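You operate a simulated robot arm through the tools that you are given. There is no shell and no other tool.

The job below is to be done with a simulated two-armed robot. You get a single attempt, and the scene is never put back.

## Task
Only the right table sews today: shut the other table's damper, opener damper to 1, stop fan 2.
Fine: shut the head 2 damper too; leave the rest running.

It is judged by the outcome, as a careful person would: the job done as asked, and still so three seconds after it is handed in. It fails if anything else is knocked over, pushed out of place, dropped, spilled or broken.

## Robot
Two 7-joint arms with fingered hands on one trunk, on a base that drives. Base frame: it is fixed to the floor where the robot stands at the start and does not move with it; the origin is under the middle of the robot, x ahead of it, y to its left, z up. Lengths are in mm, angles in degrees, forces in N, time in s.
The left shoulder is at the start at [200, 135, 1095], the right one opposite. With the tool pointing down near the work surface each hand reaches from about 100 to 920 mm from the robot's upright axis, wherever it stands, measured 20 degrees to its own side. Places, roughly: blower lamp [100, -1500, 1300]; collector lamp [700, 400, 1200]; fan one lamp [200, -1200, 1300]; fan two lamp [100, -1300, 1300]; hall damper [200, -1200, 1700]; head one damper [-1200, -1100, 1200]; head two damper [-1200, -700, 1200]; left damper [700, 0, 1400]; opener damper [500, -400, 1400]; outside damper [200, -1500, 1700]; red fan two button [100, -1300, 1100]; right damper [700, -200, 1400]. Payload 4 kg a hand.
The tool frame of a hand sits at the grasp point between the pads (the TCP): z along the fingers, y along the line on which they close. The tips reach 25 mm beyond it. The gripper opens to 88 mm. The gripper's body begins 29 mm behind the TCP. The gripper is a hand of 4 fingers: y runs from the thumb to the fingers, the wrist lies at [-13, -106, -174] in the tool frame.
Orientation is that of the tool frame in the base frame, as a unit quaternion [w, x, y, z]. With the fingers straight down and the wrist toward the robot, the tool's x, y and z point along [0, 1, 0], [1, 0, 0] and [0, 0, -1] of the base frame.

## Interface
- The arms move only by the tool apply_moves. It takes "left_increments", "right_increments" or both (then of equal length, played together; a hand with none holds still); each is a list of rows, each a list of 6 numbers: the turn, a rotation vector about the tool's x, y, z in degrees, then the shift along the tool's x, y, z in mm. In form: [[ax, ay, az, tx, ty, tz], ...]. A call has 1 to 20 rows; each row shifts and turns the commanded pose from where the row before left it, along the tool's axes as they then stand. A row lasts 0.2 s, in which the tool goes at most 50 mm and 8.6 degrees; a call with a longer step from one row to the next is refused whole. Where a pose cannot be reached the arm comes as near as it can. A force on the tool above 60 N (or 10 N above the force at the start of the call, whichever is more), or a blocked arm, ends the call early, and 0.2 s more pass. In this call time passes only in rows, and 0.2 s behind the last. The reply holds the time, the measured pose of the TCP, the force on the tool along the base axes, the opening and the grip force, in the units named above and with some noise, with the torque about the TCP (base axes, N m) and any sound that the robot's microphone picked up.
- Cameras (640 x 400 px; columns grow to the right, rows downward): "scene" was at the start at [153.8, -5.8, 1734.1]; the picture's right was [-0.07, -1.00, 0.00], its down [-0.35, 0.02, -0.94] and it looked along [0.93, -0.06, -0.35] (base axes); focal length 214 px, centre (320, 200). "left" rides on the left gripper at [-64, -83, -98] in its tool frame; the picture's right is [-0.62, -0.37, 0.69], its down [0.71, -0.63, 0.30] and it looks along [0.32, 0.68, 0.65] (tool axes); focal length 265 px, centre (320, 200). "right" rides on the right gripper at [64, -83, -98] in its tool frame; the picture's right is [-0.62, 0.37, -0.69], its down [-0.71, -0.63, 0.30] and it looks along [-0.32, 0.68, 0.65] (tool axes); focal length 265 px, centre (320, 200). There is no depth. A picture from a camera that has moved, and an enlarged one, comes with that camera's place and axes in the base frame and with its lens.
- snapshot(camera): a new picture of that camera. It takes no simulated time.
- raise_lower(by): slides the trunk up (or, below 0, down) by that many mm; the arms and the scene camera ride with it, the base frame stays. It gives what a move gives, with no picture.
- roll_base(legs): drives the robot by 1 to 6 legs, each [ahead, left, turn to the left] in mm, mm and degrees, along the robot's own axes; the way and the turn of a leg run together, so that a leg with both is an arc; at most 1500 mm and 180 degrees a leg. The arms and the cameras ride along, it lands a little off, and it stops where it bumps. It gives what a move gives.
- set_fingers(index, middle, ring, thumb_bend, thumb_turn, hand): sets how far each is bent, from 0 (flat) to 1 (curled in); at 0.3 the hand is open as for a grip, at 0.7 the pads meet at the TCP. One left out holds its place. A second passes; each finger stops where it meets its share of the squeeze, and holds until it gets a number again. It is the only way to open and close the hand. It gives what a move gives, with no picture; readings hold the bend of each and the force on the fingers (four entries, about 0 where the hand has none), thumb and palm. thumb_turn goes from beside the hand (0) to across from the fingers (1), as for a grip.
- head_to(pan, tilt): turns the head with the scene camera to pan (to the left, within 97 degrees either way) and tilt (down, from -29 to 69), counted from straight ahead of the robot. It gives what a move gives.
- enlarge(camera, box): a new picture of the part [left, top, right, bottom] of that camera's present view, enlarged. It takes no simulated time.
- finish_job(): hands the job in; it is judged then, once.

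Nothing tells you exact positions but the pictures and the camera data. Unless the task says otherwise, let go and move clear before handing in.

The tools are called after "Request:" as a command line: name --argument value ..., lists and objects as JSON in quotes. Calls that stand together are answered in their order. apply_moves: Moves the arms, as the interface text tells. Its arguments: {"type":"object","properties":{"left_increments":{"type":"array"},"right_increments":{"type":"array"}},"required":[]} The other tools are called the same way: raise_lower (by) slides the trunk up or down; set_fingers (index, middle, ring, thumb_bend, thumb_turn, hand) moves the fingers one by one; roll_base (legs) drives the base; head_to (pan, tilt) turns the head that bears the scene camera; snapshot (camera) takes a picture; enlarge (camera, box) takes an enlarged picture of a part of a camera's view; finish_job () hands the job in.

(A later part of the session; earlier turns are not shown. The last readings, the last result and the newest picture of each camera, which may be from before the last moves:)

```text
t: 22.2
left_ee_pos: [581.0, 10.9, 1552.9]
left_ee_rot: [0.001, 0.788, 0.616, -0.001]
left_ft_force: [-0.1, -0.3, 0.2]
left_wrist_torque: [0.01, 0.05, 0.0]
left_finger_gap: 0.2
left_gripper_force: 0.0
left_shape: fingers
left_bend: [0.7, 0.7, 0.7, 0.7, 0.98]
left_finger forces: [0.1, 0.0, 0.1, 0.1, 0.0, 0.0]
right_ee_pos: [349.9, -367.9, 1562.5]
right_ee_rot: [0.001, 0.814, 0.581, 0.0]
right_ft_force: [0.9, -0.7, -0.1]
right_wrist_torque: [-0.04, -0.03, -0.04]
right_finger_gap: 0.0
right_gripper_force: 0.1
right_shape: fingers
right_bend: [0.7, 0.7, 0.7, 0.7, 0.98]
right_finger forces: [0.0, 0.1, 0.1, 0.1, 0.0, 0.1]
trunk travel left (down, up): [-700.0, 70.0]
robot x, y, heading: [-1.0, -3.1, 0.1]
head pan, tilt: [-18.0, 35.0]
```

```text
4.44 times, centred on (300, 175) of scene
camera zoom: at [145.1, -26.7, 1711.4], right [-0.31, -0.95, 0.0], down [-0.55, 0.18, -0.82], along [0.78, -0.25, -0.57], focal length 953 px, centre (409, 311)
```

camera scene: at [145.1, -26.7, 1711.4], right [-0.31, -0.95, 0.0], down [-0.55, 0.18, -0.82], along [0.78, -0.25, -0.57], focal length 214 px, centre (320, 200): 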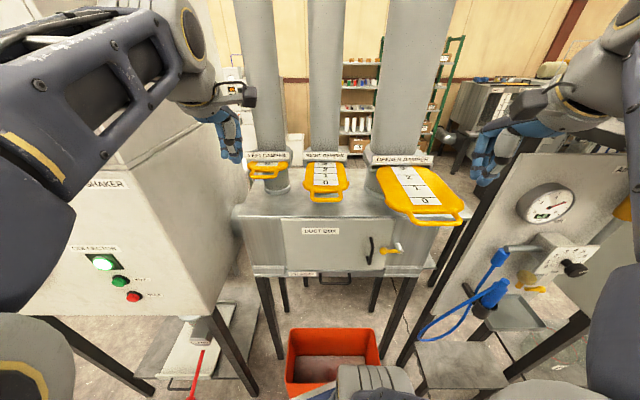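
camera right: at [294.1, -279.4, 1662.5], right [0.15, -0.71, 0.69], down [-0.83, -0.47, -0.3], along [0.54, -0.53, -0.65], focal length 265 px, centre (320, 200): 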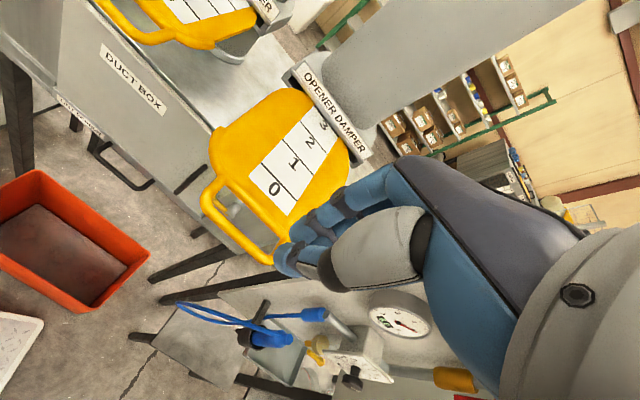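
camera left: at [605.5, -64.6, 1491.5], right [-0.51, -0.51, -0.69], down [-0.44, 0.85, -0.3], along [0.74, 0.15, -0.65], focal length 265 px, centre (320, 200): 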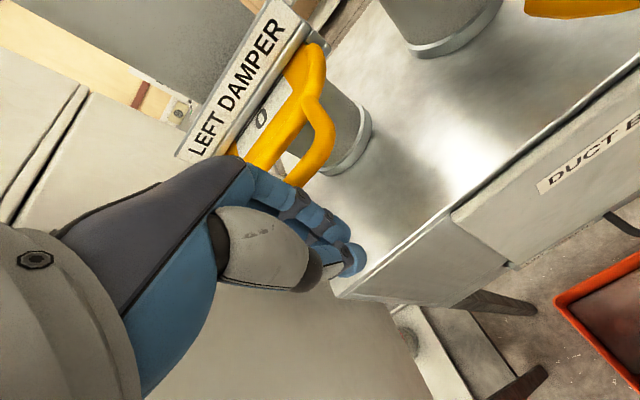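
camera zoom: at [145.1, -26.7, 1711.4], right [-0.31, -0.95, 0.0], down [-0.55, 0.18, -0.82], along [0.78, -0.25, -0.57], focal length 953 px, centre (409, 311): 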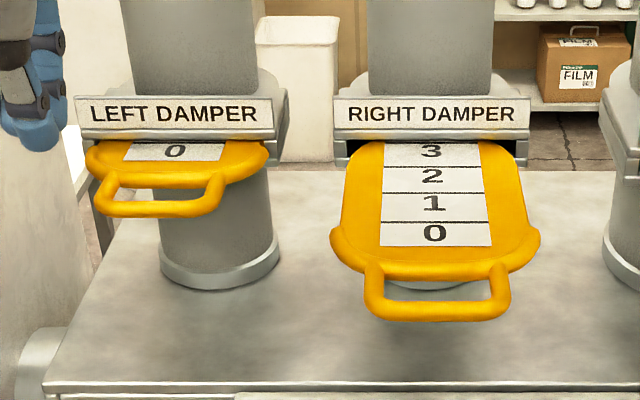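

The opener bar is at (410, -388, 1393), bands about 61 mm each, so it must go in about 122 mm so that the 1/2 line meets the edge. I lower the right hand behind the bar.

Request:
apply_moves --right_increments '[[0, 0, 0, 0, 0, 40], [0, 0, 0, 0, 0, 40], [0, 0, 0, 0, 0, 40], [0, 0, 0, 0, 0, 40], [0, 0, 0, 0, 0, 10]]'

Request:
snapshot --camera "right"

Request:
snapshot --camera "scene"

```text
t: 23.4
left_ee_pos: [579.2, 9.8, 1553.2]
left_ee_rot: [0.0, 0.788, 0.615, 0.0]
left_ft_force: [0.4, -0.5, -0.6]
left_wrist_torque: [-0.01, 0.02, 0.02]
left_finger_gap: 0.0
left_gripper_force: 0.1
left_shape: fingers
left_bend: [0.7, 0.7, 0.7, 0.7, 0.98]
left_finger forces: [0.0, 0.1, 0.1, 0.0, 0.1, 0.0]
right_ee_pos: [350.8, -362.8, 1394.1]
right_ee_rot: [0.0, 0.814, 0.581, -0.001]
right_ft_force: [0.5, -0.1, -0.4]
right_wrist_torque: [0.02, 0.02, -0.01]
right_finger_gap: 0.0
right_gripper_force: 0.1
right_shape: fingers
right_bend: [0.7, 0.7, 0.7, 0.7, 0.98]
right_finger forces: [0.1, 0.0, 0.0, 0.0, 0.0, 0.1]
trunk travel left (down, up): [-700.0, 70.0]
robot x, y, heading: [2.7, -0.2, -0.1]
head pan, tilt: [-18.0, 35.0]
```

```text
taken
camera right: at [293.9, -276.2, 1492.4], right [0.15, -0.71, 0.69], down [-0.83, -0.47, -0.3], along [0.54, -0.53, -0.65], focal length 265 px, centre (320, 200)
```

right: 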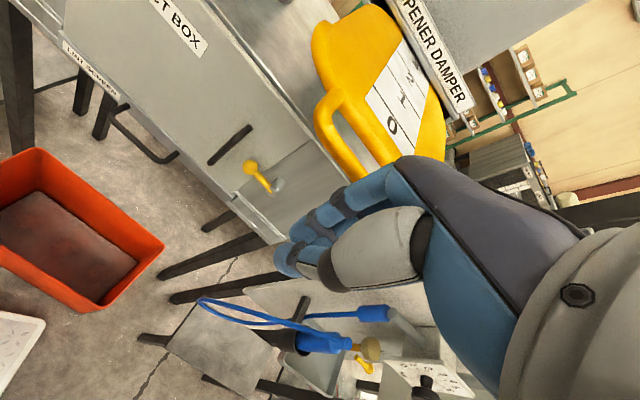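

```text
taken
camera scene: at [144.7, -26.6, 1711.4], right [-0.31, -0.95, 0.0], down [-0.55, 0.18, -0.82], along [0.78, -0.25, -0.57], focal length 214 px, centre (320, 200)
```

scene: 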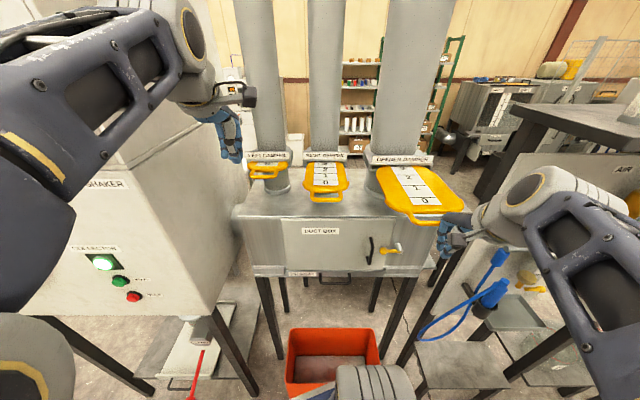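

The right hand is behind the middle of the opener bar. I push forward about 70 mm to start.

Request:
apply_moves --right_increments '[[0, 0, 0, 0, 15, 0], [0, 0, 0, 0, 10, 0], [0, 0, 0, 0, 8, 0], [0, 0, 0, 0, 8, 0], [0, 0, 0, 0, 8, 0], [0, 0, 0, 0, 8, 0], [0, 0, 0, 0, 8, 0], [0, 0, 0, 0, 8, 0]]'

Request:
snapshot --camera "right"

Request:
enlarge --camera "scene" --box '[360, 140, 480, 240]'

```text
t: 25.2
left_ee_pos: [579.9, 11.1, 1553.4]
left_ee_rot: [0.001, 0.788, 0.616, 0.0]
left_ft_force: [0.2, 0.7, 0.0]
left_wrist_torque: [-0.03, -0.04, 0.01]
left_finger_gap: 0.0
left_gripper_force: 0.1
left_shape: fingers
left_bend: [0.7, 0.7, 0.7, 0.7, 0.98]
left_finger forces: [0.0, 0.0, 0.0, 0.0, 0.0, 0.0]
right_ee_pos: [420.7, -388.9, 1396.0]
right_ee_rot: [0.001, 0.814, 0.581, 0.0]
right_ft_force: [-3.8, 1.5, 2.6]
right_wrist_torque: [-0.08, -0.12, -0.01]
right_finger_gap: 0.0
right_gripper_force: 2.5
right_shape: fingers
right_bend: [0.7, 0.7, 0.7, 0.7, 0.98]
right_finger forces: [0.1, 4.3, 0.0, 0.1, 0.0, 0.0]
trunk travel left (down, up): [-700.0, 70.0]
robot x, y, heading: [-1.0, -2.5, -0.1]
head pan, tilt: [-18.0, 35.0]
```

```text
taken
camera right: at [363.1, -299.9, 1494.3], right [0.15, -0.71, 0.69], down [-0.83, -0.47, -0.3], along [0.54, -0.53, -0.65], focal length 265 px, centre (320, 200)
```

right: 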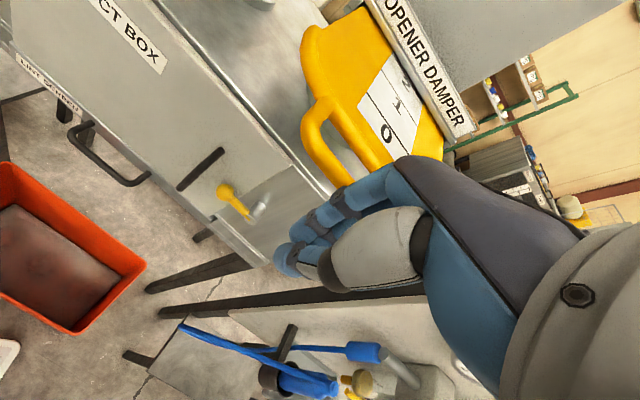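

```text
4.00 times, centred on (420, 190) of scene
camera zoom: at [144.5, -26.5, 1711.5], right [-0.31, -0.95, 0.0], down [-0.55, 0.18, -0.82], along [0.78, -0.25, -0.57], focal length 858 px, centre (-80, 240)
```

zoom: 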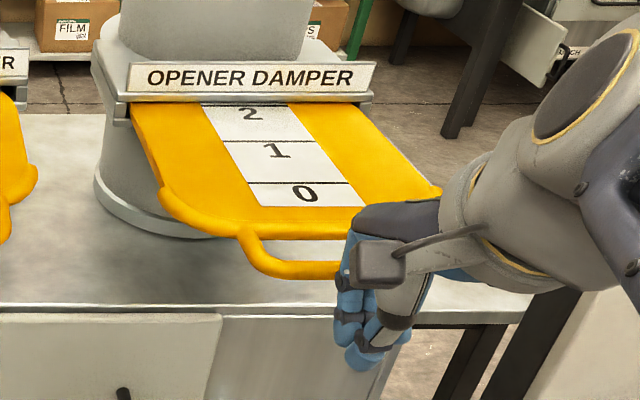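

The opener now reads almost exactly 2, with light friction. I push about 50 mm more, then trim.

Request:
apply_moves --right_increments '[[0, 0, 0, 0, 9, 0], [0, 0, 0, 0, 9, 0], [0, 0, 0, 0, 9, 0], [0, 0, 0, 0, 9, 0], [0, 0, 0, 0, 9, 0], [0, 0, 0, 0, 6, 0]]'

Request:
snapshot --camera "right"

Request:
enlarge --camera "scene" --box '[360, 140, 480, 240]'

```text
t: 26.6
left_ee_pos: [580.0, 9.5, 1554.1]
left_ee_rot: [0.001, 0.788, 0.615, 0.0]
left_ft_force: [-0.5, -0.9, 0.6]
left_wrist_torque: [0.02, -0.01, -0.01]
left_finger_gap: 0.0
left_gripper_force: 0.1
left_shape: fingers
left_bend: [0.7, 0.7, 0.7, 0.7, 0.98]
left_finger forces: [0.1, 0.1, 0.0, 0.0, 0.0, 0.0]
right_ee_pos: [467.8, -406.5, 1395.0]
right_ee_rot: [0.001, 0.814, 0.58, -0.001]
right_ft_force: [-3.2, 2.5, 2.6]
right_wrist_torque: [-0.07, -0.06, 0.02]
right_finger_gap: 0.0
right_gripper_force: 2.0
right_shape: fingers
right_bend: [0.7, 0.7, 0.7, 0.7, 0.98]
right_finger forces: [0.0, 4.0, 0.0, 0.0, 0.1, 0.0]
trunk travel left (down, up): [-700.0, 70.0]
robot x, y, heading: [0.1, 2.3, 0.1]
head pan, tilt: [-18.0, 35.0]
```

```text
taken
camera right: at [410.8, -318.5, 1494.3], right [0.15, -0.71, 0.69], down [-0.83, -0.47, -0.3], along [0.54, -0.53, -0.65], focal length 265 px, centre (320, 200)
```

right: 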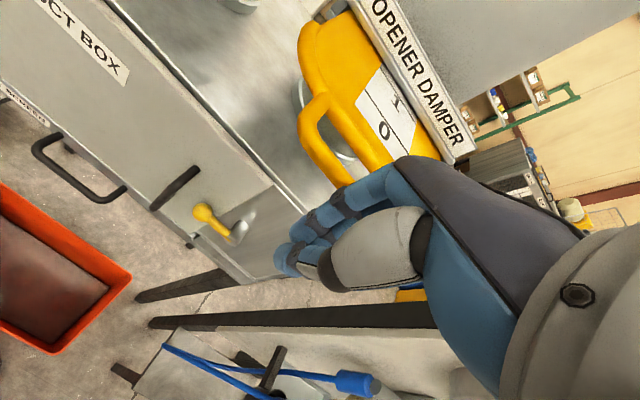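

```text
4.00 times, centred on (420, 190) of scene
camera zoom: at [144.5, -26.4, 1711.4], right [-0.31, -0.95, 0.0], down [-0.55, 0.18, -0.82], along [0.78, -0.25, -0.57], focal length 858 px, centre (-80, 240)
```

zoom: 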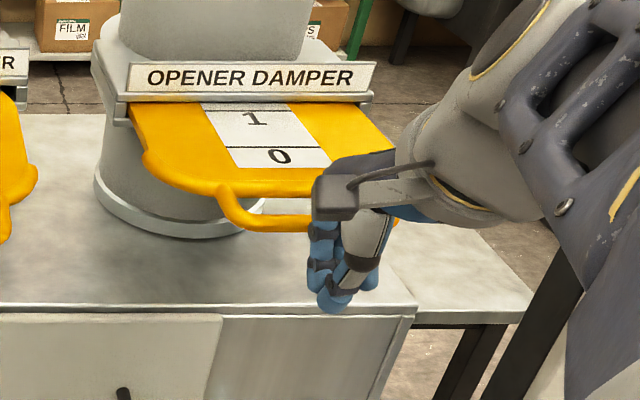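

About 10 mm remain until the 1/2 line meets the edge. I push that in two small steps.

Request:
apply_moves --right_increments '[[0, 0, 0, 0, 5, 0], [0, 0, 0, 0, 4, 0]]'

Request:
enlarge --camera "scene" --box '[370, 145, 450, 205]'

Request:
enlarge --camera "right" --box '[290, 0, 490, 180]'

```text
t: 27.2
left_ee_pos: [580.5, 9.9, 1552.6]
left_ee_rot: [0.0, 0.788, 0.616, 0.0]
left_ft_force: [0.8, 0.1, 0.6]
left_wrist_torque: [-0.02, 0.01, 0.04]
left_finger_gap: 0.0
left_gripper_force: 0.0
left_shape: fingers
left_bend: [0.7, 0.7, 0.7, 0.7, 0.98]
left_finger forces: [0.0, 0.1, 0.1, 0.1, 0.0, 0.1]
right_ee_pos: [477.2, -408.3, 1395.8]
right_ee_rot: [0.0, 0.814, 0.581, 0.001]
right_ft_force: [-2.2, 0.8, 3.5]
right_wrist_torque: [-0.09, -0.15, -0.1]
right_finger_gap: 0.0
right_gripper_force: 2.1
right_shape: fingers
right_bend: [0.7, 0.7, 0.7, 0.7, 0.98]
right_finger forces: [0.0, 4.6, 0.0, 0.1, 0.0, 0.0]
trunk travel left (down, up): [-700.0, 70.0]
robot x, y, heading: [-0.8, 3.0, -0.0]
head pan, tilt: [-18.0, 35.0]
```

```text
6.67 times, centred on (410, 175) of scene
camera zoom: at [144.4, -26.5, 1711.4], right [-0.31, -0.95, 0.0], down [-0.55, 0.18, -0.82], along [0.78, -0.25, -0.57], focal length 1430 px, centre (-280, 367)
```

zoom: 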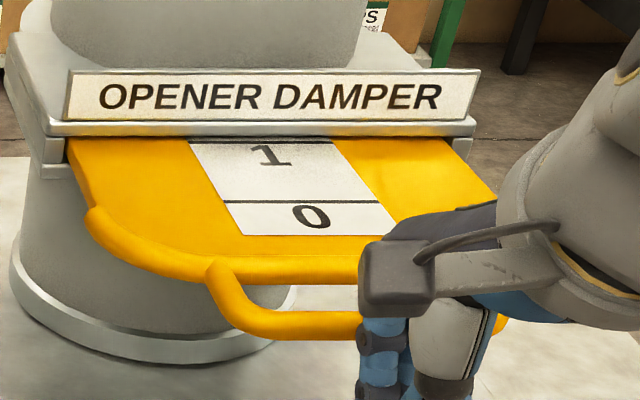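

```text
2.22 times, centred on (390, 90) of right
camera zoom: at [419.9, -321.0, 1494.1], right [0.15, -0.71, 0.69], down [-0.83, -0.47, -0.3], along [0.54, -0.53, -0.65], focal length 590 px, centre (164, 444)
```

zoom: 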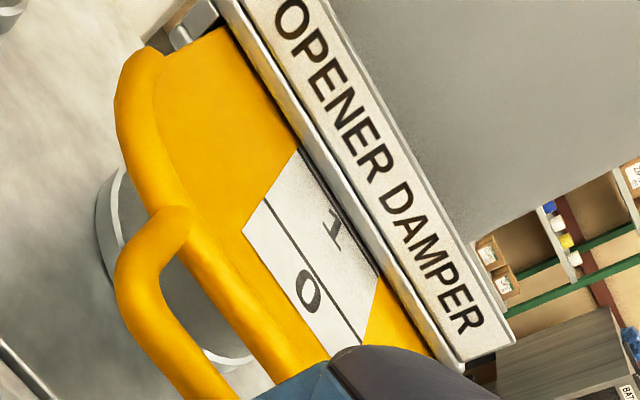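

The 0/1 and 1/2 lines match position 1 at the edge. I back the right hand off and lift it, then look at the result.

Request:
apply_moves --right_increments '[[0, 0, 0, 0, -15, 0], [0, 0, 0, 0, -30, 0], [0, 0, 0, 0, -40, 0], [0, 0, 0, 0, -40, 0], [0, 0, 0, 0, 0, -40], [0, 0, 0, 0, 0, -40], [0, 0, 0, 0, 0, -40]]'

Request:
snapshot --camera "scene"

Request:
enlarge --camera "scene" --box '[360, 140, 480, 240]'

```text
t: 28.8
left_ee_pos: [580.0, 10.6, 1553.2]
left_ee_rot: [0.0, 0.788, 0.616, 0.0]
left_ft_force: [0.1, 0.4, -0.3]
left_wrist_torque: [0.01, 0.01, 0.02]
left_finger_gap: 0.0
left_gripper_force: 0.0
left_shape: fingers
left_bend: [0.7, 0.7, 0.7, 0.7, 0.98]
left_finger forces: [0.0, 0.0, 0.0, 0.0, 0.0, 0.1]
right_ee_pos: [360.2, -367.5, 1514.2]
right_ee_rot: [0.0, 0.814, 0.58, -0.001]
right_ft_force: [-0.3, 0.5, -0.2]
right_wrist_torque: [-0.01, 0.01, 0.0]
right_finger_gap: 0.0
right_gripper_force: 0.0
right_shape: fingers
right_bend: [0.7, 0.7, 0.7, 0.7, 0.98]
right_finger forces: [0.1, 0.1, 0.0, 0.0, 0.1, 0.0]
trunk travel left (down, up): [-700.0, 70.0]
robot x, y, heading: [0.8, -1.8, -0.0]
head pan, tilt: [-18.0, 35.0]
```

```text
taken
camera scene: at [144.7, -26.6, 1711.3], right [-0.31, -0.95, 0.0], down [-0.55, 0.18, -0.82], along [0.78, -0.25, -0.57], focal length 214 px, centre (320, 200)
```

scene: 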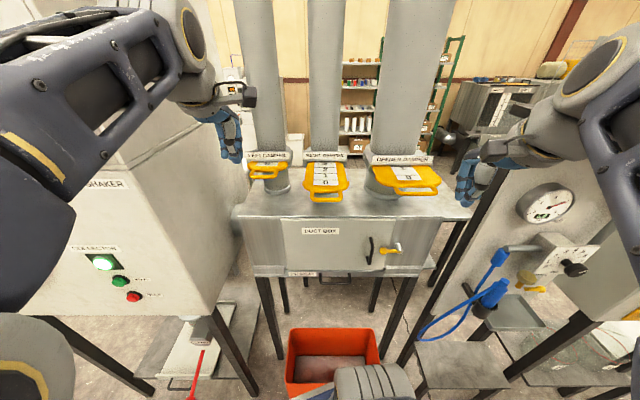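

```text
4.00 times, centred on (420, 190) of scene
camera zoom: at [144.7, -26.6, 1711.3], right [-0.31, -0.95, 0.0], down [-0.55, 0.18, -0.82], along [0.78, -0.25, -0.57], focal length 858 px, centre (-80, 240)
```

zoom: 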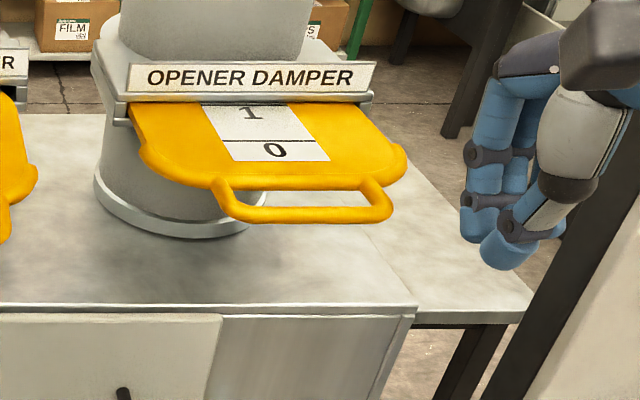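

Left damper at 0, opener at 1, right damper untouched at 3. Next I tuck the arms in and look at the floor around the robot to plan the drive to the panel.

Request:
apply_moves --left_increments '[[0, 0, 0, 0, -40, 0], [0, 0, 0, 0, -40, 0], [0, 0, 0, 0, -40, 0], [0, 0, 0, 0, -40, 0]]' --right_increments '[[0, 0, 0, 20, 0, 0], [0, 0, 0, 20, 0, 0], [0, 0, 0, 20, 0, 0], [0, 0, 0, 20, 0, 0]]'

Request:
head_to --pan -97 --tilt 60

Request:
snapshot --camera "scene"

Request:
head_to --pan -60 --tilt 60

Request:
snapshot --camera "scene"

Request:
head_to --pan 97 --tilt 60

Request:
snapshot --camera "scene"

Request:
head_to --pan 0 --tilt 69

Request:
snapshot --camera "scene"

```text
t: 29.8
left_ee_pos: [425.2, 44.9, 1551.1]
left_ee_rot: [-0.001, 0.788, 0.616, -0.001]
left_ft_force: [1.3, -0.2, -0.3]
left_wrist_torque: [0.04, 0.01, -0.01]
left_finger_gap: 0.0
left_gripper_force: 0.1
left_shape: fingers
left_bend: [0.7, 0.7, 0.7, 0.7, 0.98]
left_finger forces: [0.1, 0.0, 0.0, 0.1, 0.0, 0.0]
right_ee_pos: [386.1, -290.9, 1515.1]
right_ee_rot: [0.0, 0.814, 0.581, -0.001]
right_ft_force: [-0.8, 0.5, 0.2]
right_wrist_torque: [0.04, 0.05, -0.02]
right_finger_gap: 0.0
right_gripper_force: 0.1
right_shape: fingers
right_bend: [0.7, 0.7, 0.7, 0.7, 0.98]
right_finger forces: [0.2, 0.0, 0.0, 0.0, 0.1, 0.0]
trunk travel left (down, up): [-700.0, 70.0]
robot x, y, heading: [0.7, -0.8, -0.1]
head pan, tilt: [-18.0, 35.0]
```

```text
t: 31.3
left_ee_pos: [426.6, 44.1, 1552.2]
left_ee_rot: [0.0, 0.788, 0.616, 0.0]
left_ft_force: [-0.2, -0.6, 0.3]
left_wrist_torque: [0.04, -0.01, 0.01]
left_finger_gap: 0.0
left_gripper_force: 0.1
left_shape: fingers
left_bend: [0.7, 0.7, 0.7, 0.7, 0.98]
left_finger forces: [0.0, 0.0, 0.0, 0.0, 0.0, 0.0]
right_ee_pos: [385.8, -292.8, 1514.7]
right_ee_rot: [0.0, 0.814, 0.58, 0.001]
right_ft_force: [-0.9, -0.9, 0.3]
right_wrist_torque: [-0.02, -0.03, 0.01]
right_finger_gap: 0.0
right_gripper_force: 0.1
right_shape: fingers
right_bend: [0.7, 0.7, 0.7, 0.7, 0.98]
right_finger forces: [0.0, 0.0, 0.0, 0.1, 0.1, 0.0]
trunk travel left (down, up): [-700.0, 70.0]
robot x, y, heading: [0.5, 0.4, 0.1]
head pan, tilt: [-97.0, 60.0]
```

```text
taken
camera scene: at [52.9, -65.6, 1677.1], right [-0.99, 0.12, 0.0], down [0.1, 0.86, -0.5], along [-0.06, -0.5, -0.87], focal length 214 px, centre (320, 200)
```

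scene: 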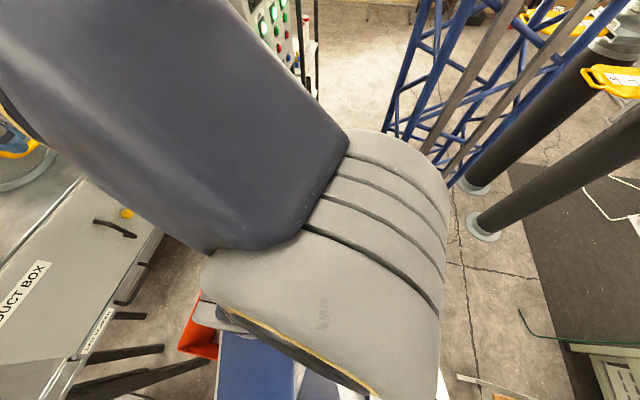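

```text
t: 32.3
left_ee_pos: [425.6, 44.8, 1550.9]
left_ee_rot: [0.0, 0.788, 0.615, -0.001]
left_ft_force: [0.0, 0.0, 0.4]
left_wrist_torque: [0.0, -0.02, 0.03]
left_finger_gap: 0.0
left_gripper_force: 0.1
left_shape: fingers
left_bend: [0.7, 0.7, 0.7, 0.7, 0.98]
left_finger forces: [0.1, 0.0, 0.0, 0.1, 0.0, 0.0]
right_ee_pos: [385.1, -292.4, 1514.3]
right_ee_rot: [0.001, 0.814, 0.581, 0.0]
right_ft_force: [-0.1, 0.1, 1.0]
right_wrist_torque: [0.01, -0.01, 0.02]
right_finger_gap: 0.0
right_gripper_force: 0.1
right_shape: fingers
right_bend: [0.7, 0.7, 0.7, 0.7, 0.98]
right_finger forces: [0.0, 0.0, 0.1, 0.1, 0.0, 0.0]
trunk travel left (down, up): [-700.0, 70.0]
robot x, y, heading: [-3.3, 1.9, 0.1]
head pan, tilt: [-60.0, 60.0]
```

```text
taken
camera scene: at [94.3, -57.2, 1677.1], right [-0.87, -0.5, 0.0], down [-0.43, 0.75, -0.5], along [0.25, -0.43, -0.87], focal length 214 px, centre (320, 200)
```

scene: 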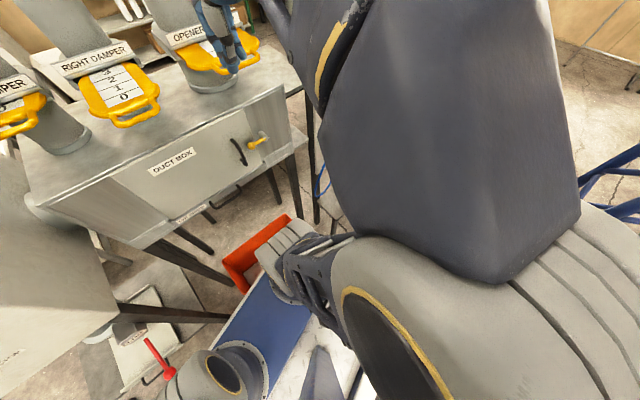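

```text
t: 34.7
left_ee_pos: [425.0, 45.2, 1551.1]
left_ee_rot: [0.0, 0.788, 0.615, 0.0]
left_ft_force: [0.1, 0.5, -0.6]
left_wrist_torque: [0.0, -0.02, 0.0]
left_finger_gap: 0.0
left_gripper_force: 0.0
left_shape: fingers
left_bend: [0.7, 0.7, 0.7, 0.7, 0.98]
left_finger forces: [0.0, 0.0, 0.0, 0.0, 0.0, 0.1]
right_ee_pos: [386.6, -292.4, 1514.3]
right_ee_rot: [0.0, 0.814, 0.581, 0.0]
right_ft_force: [0.1, 0.1, 0.0]
right_wrist_torque: [-0.02, 0.01, 0.02]
right_finger_gap: 0.0
right_gripper_force: 0.0
right_shape: fingers
right_bend: [0.7, 0.7, 0.7, 0.7, 0.98]
right_finger forces: [0.0, 0.0, 0.1, 0.1, 0.0, 0.0]
trunk travel left (down, up): [-700.0, 70.0]
robot x, y, heading: [-0.9, 2.2, -0.0]
head pan, tilt: [97.0, 60.0]
```

```text
taken
camera scene: at [52.9, 66.8, 1677.1], right [0.99, 0.12, 0.0], down [0.11, -0.86, -0.5], along [-0.06, 0.5, -0.87], focal length 214 px, centre (320, 200)
```

scene: 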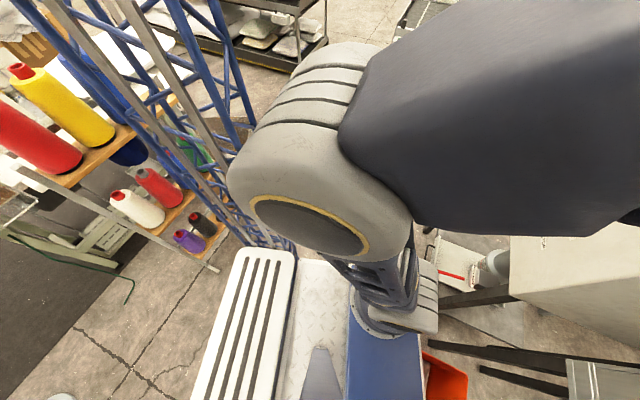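

```text
t: 36.5
left_ee_pos: [424.6, 45.9, 1550.6]
left_ee_rot: [-0.001, 0.788, 0.616, 0.0]
left_ft_force: [0.0, -0.2, 0.4]
left_wrist_torque: [-0.02, 0.02, 0.0]
left_finger_gap: 0.2
left_gripper_force: 0.0
left_shape: fingers
left_bend: [0.7, 0.7, 0.7, 0.7, 0.98]
left_finger forces: [0.0, 0.0, 0.1, 0.0, 0.0, 0.0]
right_ee_pos: [384.8, -292.9, 1515.1]
right_ee_rot: [-0.001, 0.814, 0.581, -0.001]
right_ft_force: [-0.3, 0.8, 0.2]
right_wrist_torque: [0.01, -0.03, 0.0]
right_finger_gap: 0.0
right_gripper_force: 0.1
right_shape: fingers
right_bend: [0.7, 0.7, 0.7, 0.7, 0.98]
right_finger forces: [0.1, 0.0, 0.0, 0.0, 0.0, 0.0]
trunk travel left (down, up): [-700.0, 70.0]
robot x, y, heading: [-0.4, 2.5, 0.0]
head pan, tilt: [0.0, 68.8]
```

```text
taken
camera scene: at [116.9, 0.6, 1667.7], right [0.0, -1.0, 0.0], down [-0.93, 0.0, -0.36], along [0.36, 0.0, -0.93], focal length 214 px, centre (320, 200)
```

scene: 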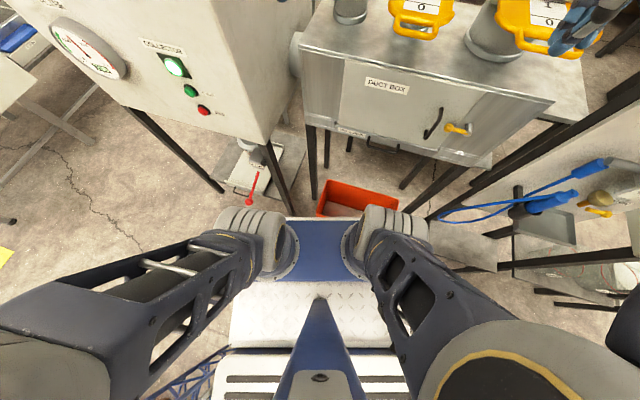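

The floor to the right and behind is partly hidden by lattice columns that may belong to my own mast. I'll make a small test turn to the right and look again to tell.

Request:
roll_base --legs '[[-60, 0, -12]]'

Request:
head_to --pan -97 --tilt 30

Request:
snapshot --camera "scene"

Request:
snapshot --camera "left"

Request:
snapshot --camera "right"

```text
t: 37.6
left_ee_pos: [367.1, -39.1, 1550.8]
left_ee_rot: [0.001, 0.849, 0.529, 0.0]
left_ft_force: [-0.8, 0.9, 0.5]
left_wrist_torque: [0.02, 0.03, 0.0]
left_finger_gap: 0.0
left_gripper_force: 0.1
left_shape: fingers
left_bend: [0.7, 0.7, 0.7, 0.7, 0.98]
left_finger forces: [0.0, 0.1, 0.0, 0.0, 0.0, 0.0]
right_ee_pos: [256.3, -360.1, 1515.4]
right_ee_rot: [0.001, 0.871, 0.491, 0.0]
right_ft_force: [-0.9, 0.2, -0.3]
right_wrist_torque: [-0.02, -0.01, 0.0]
right_finger_gap: 0.1
right_gripper_force: 0.1
right_shape: fingers
right_bend: [0.7, 0.7, 0.7, 0.7, 0.98]
right_finger forces: [0.1, 0.1, 0.1, 0.0, 0.0, 0.1]
trunk travel left (down, up): [-700.0, 70.0]
robot x, y, heading: [-61.4, 7.0, -11.9]
head pan, tilt: [0.0, 68.8]
```

```text
t: 39.4
left_ee_pos: [366.3, -39.3, 1551.0]
left_ee_rot: [0.0, 0.849, 0.528, -0.001]
left_ft_force: [-0.2, -0.7, -0.1]
left_wrist_torque: [-0.01, -0.03, -0.01]
left_finger_gap: 0.1
left_gripper_force: 0.1
left_shape: fingers
left_bend: [0.7, 0.7, 0.7, 0.7, 0.98]
left_finger forces: [0.1, 0.0, 0.1, 0.0, 0.0, 0.1]
right_ee_pos: [256.6, -361.1, 1515.8]
right_ee_rot: [0.0, 0.871, 0.491, -0.001]
right_ft_force: [0.3, 0.4, 0.7]
right_wrist_torque: [-0.01, 0.01, 0.03]
right_finger_gap: 0.0
right_gripper_force: 0.0
right_shape: fingers
right_bend: [0.7, 0.7, 0.7, 0.7, 0.98]
right_finger forces: [0.1, 0.0, 0.1, 0.1, 0.0, 0.0]
trunk travel left (down, up): [-700.0, 70.0]
robot x, y, heading: [-60.8, 2.8, -12.2]
head pan, tilt: [-97.0, 30.0]
```

```text
taken
camera scene: at [-29.0, -91.3, 1719.2], right [-0.94, 0.33, 0.0], down [0.16, 0.47, -0.87], along [-0.28, -0.82, -0.5], focal length 214 px, centre (320, 200)
```

scene: 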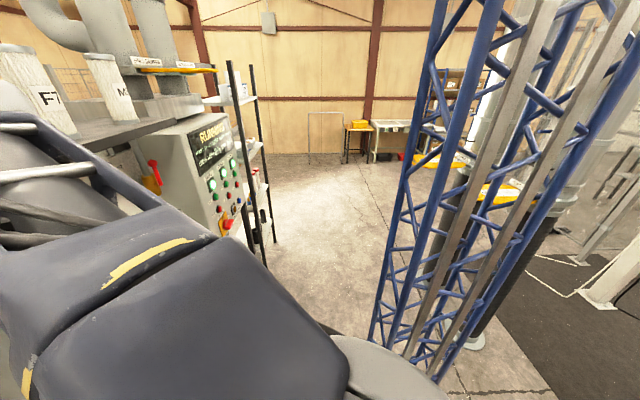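

```text
taken
camera left: at [264.0, -62.0, 1649.9], right [-0.6, -0.39, -0.69], down [-0.25, 0.92, -0.3], along [0.76, -0.01, -0.65], focal length 265 px, centre (320, 200)
```

left: 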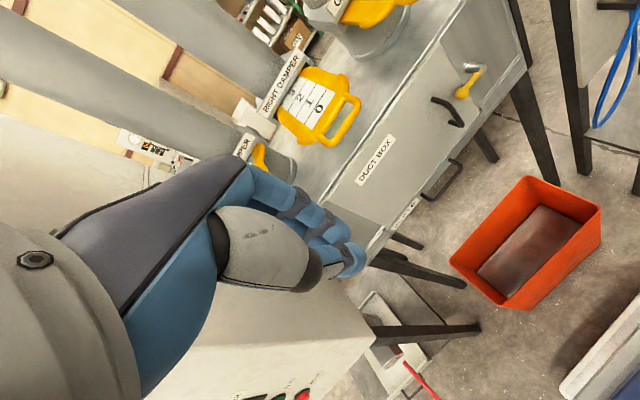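

```text
taken
camera right: at [219.2, -262.1, 1614.2], right [-0.01, -0.72, 0.69], down [-0.91, -0.28, -0.3], along [0.42, -0.63, -0.65], focal length 265 px, centre (320, 200)
```

right: 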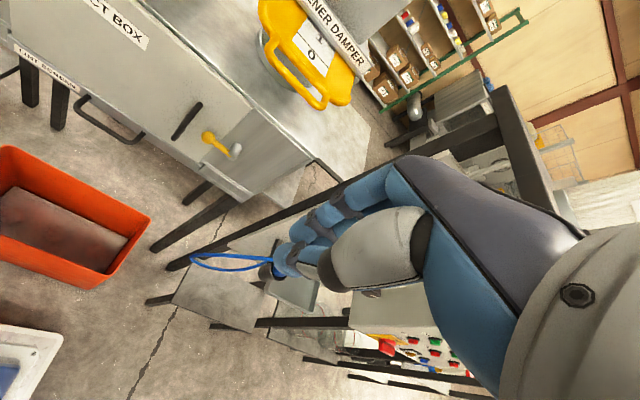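

The lattice moved with me, so it is my own mast; the base is about 600 by 560 mm. I zoom in on the panel from here.

Request:
enlarge --camera "scene" --box '[170, 100, 270, 260]'

Request:
enlarge --camera "scene" --box '[380, 120, 640, 300]'

```text
2.50 times, centred on (220, 180) of scene
camera zoom: at [-29.0, -91.3, 1719.2], right [-0.94, 0.33, 0.0], down [0.16, 0.47, -0.87], along [-0.28, -0.82, -0.5], focal length 536 px, centre (570, 250)
```

zoom: 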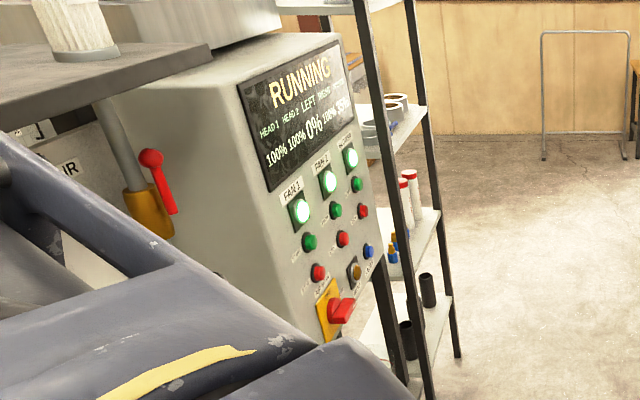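

```text
2.22 times, centred on (510, 210) of scene
camera zoom: at [-29.0, -91.3, 1719.2], right [-0.94, 0.33, 0.0], down [0.16, 0.47, -0.87], along [-0.28, -0.82, -0.5], focal length 477 px, centre (-102, 178)
```

zoom: 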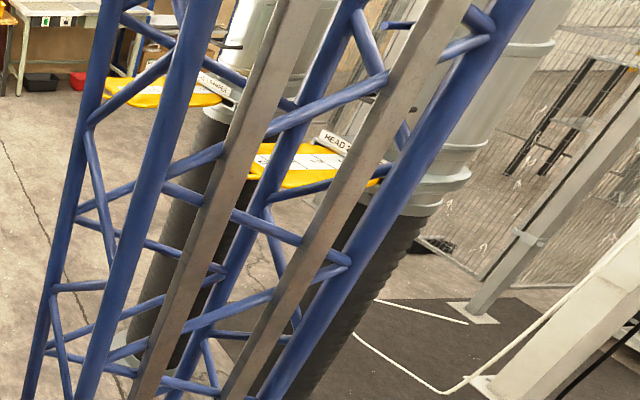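

The display reads HEAD 1 100, HEAD 2 100, LEFT 0, RIGHT 100, OPENER 33%, which confirms the two settings so far. I now drive sideways along the bench towards the panel, in two legs with a check between.

Request:
roll_base --legs '[[-130, -450, -3]]'

Request:
head_to --pan -60 --tilt 30

Request:
snapshot --camera "scene"

Request:
snapshot --camera "right"

```text
t: 42.2
left_ee_pos: [127.4, -482.2, 1551.5]
left_ee_rot: [0.0, 0.862, 0.508, 0.0]
left_ft_force: [0.0, 0.2, 0.1]
left_wrist_torque: [0.03, -0.01, -0.03]
left_finger_gap: 0.0
left_gripper_force: 0.1
left_shape: fingers
left_bend: [0.7, 0.7, 0.7, 0.7, 0.98]
left_finger forces: [0.1, 0.1, 0.1, 0.1, 0.0, 0.0]
right_ee_pos: [1.5, -796.2, 1514.7]
right_ee_rot: [0.0, 0.883, 0.469, 0.0]
right_ft_force: [0.3, -0.1, 0.2]
right_wrist_torque: [0.02, -0.02, -0.04]
right_finger_gap: 0.0
right_gripper_force: 0.0
right_shape: fingers
right_bend: [0.7, 0.7, 0.7, 0.7, 0.98]
right_finger forces: [0.0, 0.1, 0.1, 0.0, 0.0, 0.0]
trunk travel left (down, up): [-700.0, 70.0]
robot x, y, heading: [-295.4, -411.2, -15.0]
head pan, tilt: [-97.0, 30.0]
```

```text
t: 43.3
left_ee_pos: [126.6, -480.5, 1552.1]
left_ee_rot: [0.0, 0.862, 0.507, 0.0]
left_ft_force: [-0.3, -0.7, -0.3]
left_wrist_torque: [0.02, -0.02, 0.01]
left_finger_gap: 0.1
left_gripper_force: 0.1
left_shape: fingers
left_bend: [0.7, 0.7, 0.7, 0.7, 0.98]
left_finger forces: [0.0, 0.1, 0.0, 0.0, 0.1, 0.0]
right_ee_pos: [1.3, -796.4, 1515.1]
right_ee_rot: [0.0, 0.883, 0.469, 0.0]
right_ft_force: [-0.3, 0.1, 0.5]
right_wrist_torque: [0.02, 0.02, -0.03]
right_finger_gap: 0.2
right_gripper_force: 0.0
right_shape: fingers
right_bend: [0.7, 0.7, 0.7, 0.7, 0.98]
right_finger forces: [0.0, 0.1, 0.0, 0.0, 0.1, 0.0]
trunk travel left (down, up): [-700.0, 70.0]
robot x, y, heading: [-292.6, -412.2, -15.0]
head pan, tilt: [-60.0, 30.0]
```

```text
taken
camera scene: at [-213.0, -516.2, 1719.2], right [-0.97, -0.26, 0.0], down [-0.13, 0.48, -0.87], along [0.22, -0.84, -0.5], focal length 214 px, centre (320, 200)
```

scene: 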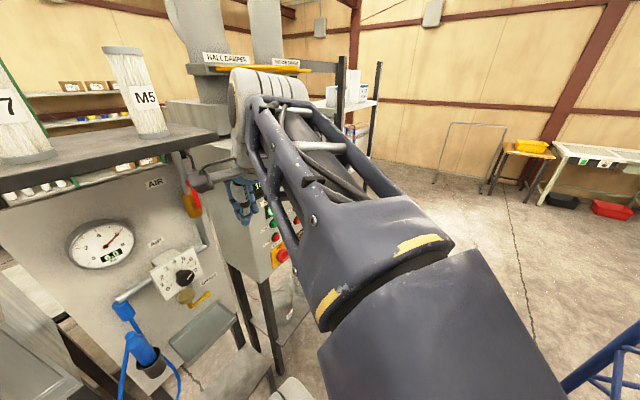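

```text
taken
camera right: at [-30.9, -695.8, 1614.2], right [-0.04, -0.72, 0.69], down [-0.92, -0.24, -0.3], along [0.38, -0.65, -0.65], focal length 265 px, centre (320, 200)
```

right: 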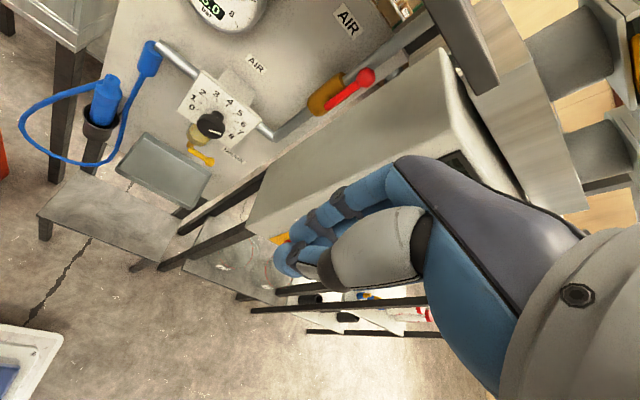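

The way along the bench is clear with about 270 mm in front of the right hand. I continue sideways to stand before the panel.

Request:
roll_base --legs '[[0, -590, -3]]'

Request:
head_to --pan -15 --tilt 35

Request:
snapshot --camera "scene"

Request:
snapshot --camera "right"

```text
t: 46.7
left_ee_pos: [-49.4, -1086.4, 1551.7]
left_ee_rot: [0.0, 0.875, 0.485, 0.0]
left_ft_force: [0.0, -0.4, -0.3]
left_wrist_torque: [0.02, -0.01, 0.02]
left_finger_gap: 0.0
left_gripper_force: 0.1
left_shape: fingers
left_bend: [0.7, 0.7, 0.7, 0.7, 0.98]
left_finger forces: [0.0, 0.0, 0.0, 0.0, 0.0, 0.0]
right_ee_pos: [-192.5, -1393.6, 1515.0]
right_ee_rot: [0.0, 0.895, 0.446, 0.0]
right_ft_force: [-0.4, 0.1, -0.1]
right_wrist_torque: [-0.01, -0.01, 0.04]
right_finger_gap: 0.2
right_gripper_force: 0.0
right_shape: fingers
right_bend: [0.7, 0.7, 0.7, 0.7, 0.98]
right_finger forces: [0.0, 0.0, 0.0, 0.0, 0.0, 0.0]
trunk travel left (down, up): [-700.0, 70.0]
robot x, y, heading: [-469.4, -997.0, -18.1]
head pan, tilt: [-60.0, 30.0]
```

```text
t: 47.8
left_ee_pos: [-50.4, -1088.1, 1551.6]
left_ee_rot: [-0.001, 0.875, 0.485, 0.0]
left_ft_force: [-1.0, 0.0, 0.7]
left_wrist_torque: [-0.01, 0.0, -0.02]
left_finger_gap: 0.1
left_gripper_force: 0.0
left_shape: fingers
left_bend: [0.7, 0.7, 0.7, 0.7, 0.98]
left_finger forces: [0.1, 0.0, 0.0, 0.0, 0.0, 0.1]
right_ee_pos: [-192.0, -1393.3, 1514.5]
right_ee_rot: [-0.001, 0.895, 0.447, 0.0]
right_ft_force: [0.7, 0.1, -0.4]
right_wrist_torque: [0.03, -0.02, 0.04]
right_finger_gap: 0.0
right_gripper_force: 0.0
right_shape: fingers
right_bend: [0.7, 0.7, 0.7, 0.7, 0.98]
right_finger forces: [0.0, 0.1, 0.0, 0.1, 0.0, 0.0]
trunk travel left (down, up): [-700.0, 70.0]
robot x, y, heading: [-466.2, -999.4, -17.8]
head pan, tilt: [-15.0, 35.0]
```

```text
taken
camera scene: at [-337.1, -1063.5, 1711.4], right [-0.55, -0.84, 0.0], down [-0.48, 0.31, -0.82], along [0.69, -0.45, -0.57], focal length 214 px, centre (320, 200)
```

scene: 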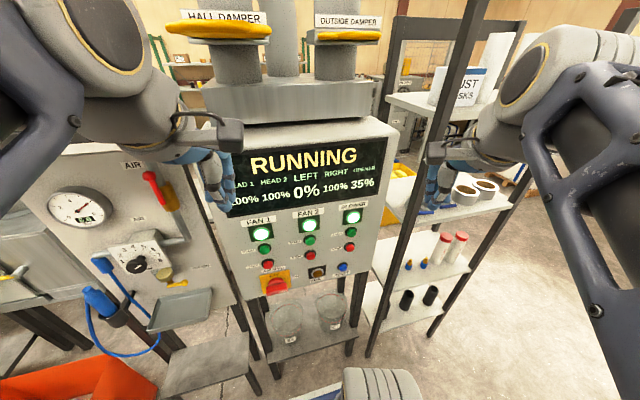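

```text
taken
camera right: at [-219.4, -1292.5, 1614.2], right [-0.08, -0.72, 0.69], down [-0.93, -0.19, -0.3], along [0.35, -0.67, -0.65], focal length 265 px, centre (320, 200)
```

right: 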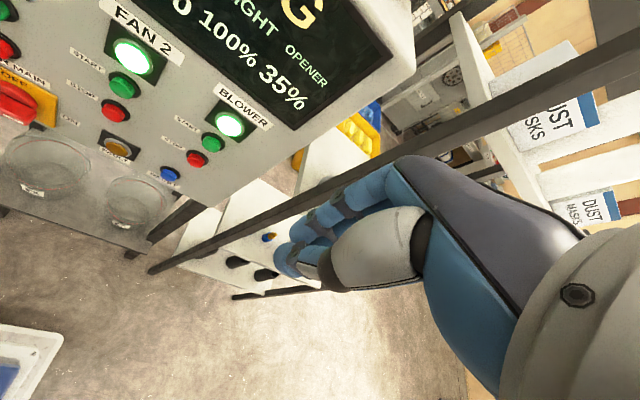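

I'm in front of the panel: left 0%, opener 35%, all three lamps lit. I'll zoom to locate the red FAN 2 button exactly.

Request:
enlarge --camera "scene" --box '[225, 195, 385, 305]'

Request:
enlarge --camera "right" --box '[0, 0, 320, 200]'

Request:
snapshot --camera "left"

```text
3.64 times, centred on (305, 250) of scene
camera zoom: at [-337.1, -1063.5, 1711.4], right [-0.55, -0.84, 0.0], down [-0.48, 0.31, -0.82], along [0.69, -0.45, -0.57], focal length 780 px, centre (374, 18)
```

zoom: 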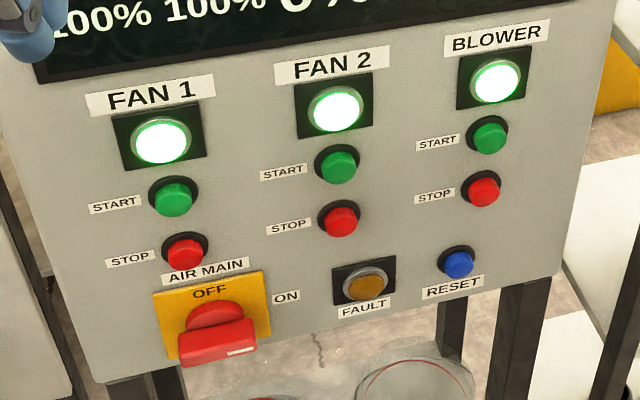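

```text
2.00 times, centred on (160, 100) of right
camera zoom: at [-219.4, -1292.5, 1614.2], right [-0.08, -0.72, 0.69], down [-0.93, -0.19, -0.3], along [0.35, -0.67, -0.65], focal length 531 px, centre (640, 400)
```

zoom: 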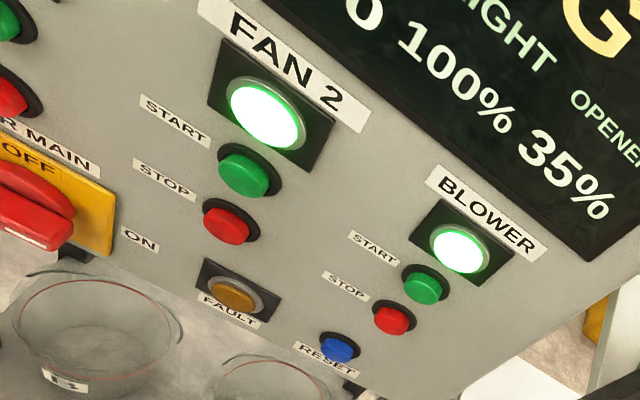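

```text
taken
camera left: at [-154.4, -1098.0, 1649.9], right [-0.64, -0.33, -0.69], down [-0.16, 0.94, -0.3], along [0.75, -0.09, -0.65], focal length 265 px, centre (320, 200)
```

left: 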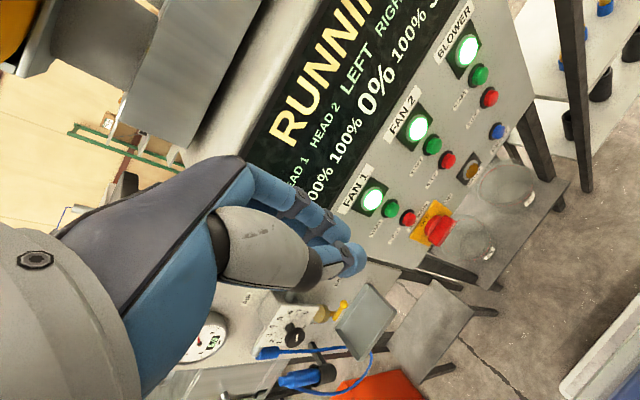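

The red FAN 2 STOP button is at (107, -1315, 1121) on a vertical face whose normal is (-0.94, 0.33, 0). I need a bit more standing distance, so I check what is behind me first.

Request:
head_to --pan -97 --tilt 35

Request:
snapshot --camera "scene"

Request:
head_to --pan 97 --tilt 35

Request:
snapshot --camera "scene"

```text
t: 49.4
left_ee_pos: [-50.2, -1086.4, 1551.7]
left_ee_rot: [0.0, 0.875, 0.485, 0.001]
left_ft_force: [-0.2, -0.3, -0.1]
left_wrist_torque: [0.01, -0.01, 0.0]
left_finger_gap: 0.3
left_gripper_force: 0.1
left_shape: fingers
left_bend: [0.7, 0.7, 0.7, 0.7, 0.98]
left_finger forces: [0.0, 0.1, 0.0, 0.1, 0.0, 0.1]
right_ee_pos: [-192.3, -1394.0, 1514.9]
right_ee_rot: [0.0, 0.895, 0.446, 0.0]
right_ft_force: [0.1, -0.5, 1.0]
right_wrist_torque: [-0.01, 0.02, -0.03]
right_finger_gap: 0.2
right_gripper_force: 0.1
right_shape: fingers
right_bend: [0.7, 0.7, 0.7, 0.7, 0.98]
right_finger forces: [0.0, 0.0, 0.0, 0.0, 0.0, 0.0]
trunk travel left (down, up): [-700.0, 70.0]
robot x, y, heading: [-468.0, -997.8, -17.8]
head pan, tilt: [-97.0, 35.0]
```

```text
taken
camera scene: at [-448.1, -1095.3, 1711.4], right [-0.91, 0.42, 0.0], down [0.24, 0.52, -0.82], along [-0.35, -0.74, -0.57], focal length 214 px, centre (320, 200)
```

scene: 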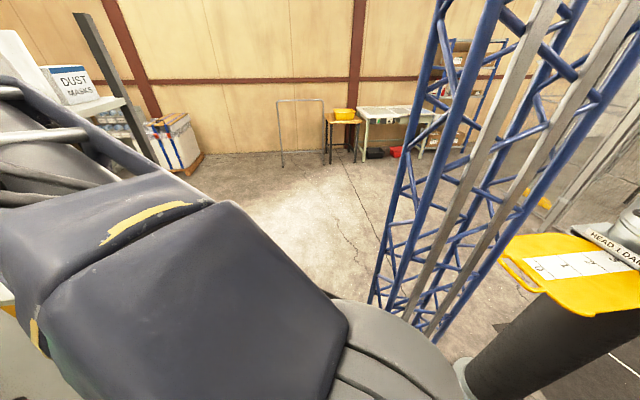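

```text
t: 52.2
left_ee_pos: [-51.5, -1085.8, 1552.4]
left_ee_rot: [0.0, 0.875, 0.484, 0.0]
left_ft_force: [-0.5, 1.1, -0.2]
left_wrist_torque: [0.0, 0.02, -0.02]
left_finger_gap: 0.0
left_gripper_force: 0.0
left_shape: fingers
left_bend: [0.7, 0.7, 0.7, 0.7, 0.98]
left_finger forces: [0.0, 0.1, 0.1, 0.0, 0.0, 0.1]
right_ee_pos: [-192.8, -1394.9, 1516.2]
right_ee_rot: [0.0, 0.894, 0.447, 0.0]
right_ft_force: [0.1, 0.0, 0.6]
right_wrist_torque: [0.02, 0.04, 0.01]
right_finger_gap: 0.2
right_gripper_force: 0.0
right_shape: fingers
right_bend: [0.7, 0.7, 0.7, 0.7, 0.98]
right_finger forces: [0.0, 0.0, 0.0, 0.0, 0.1, 0.0]
trunk travel left (down, up): [-700.0, 70.0]
robot x, y, heading: [-466.9, -994.9, -17.9]
head pan, tilt: [97.0, 35.0]
```

```text
taken
camera scene: at [-394.0, -929.0, 1711.4], right [0.98, -0.19, 0.0], down [-0.11, -0.56, -0.82], along [0.16, 0.8, -0.57], focal length 214 px, centre (320, 200)
```

scene: 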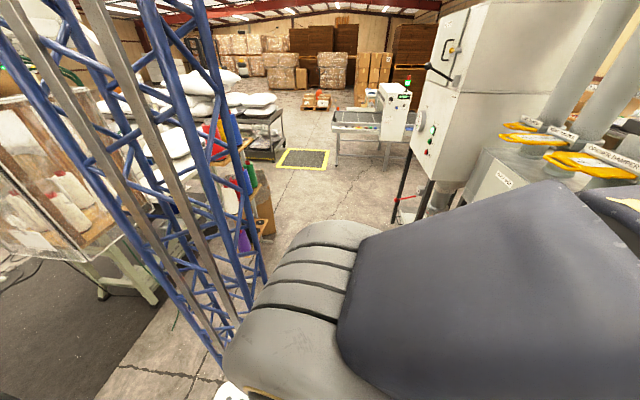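

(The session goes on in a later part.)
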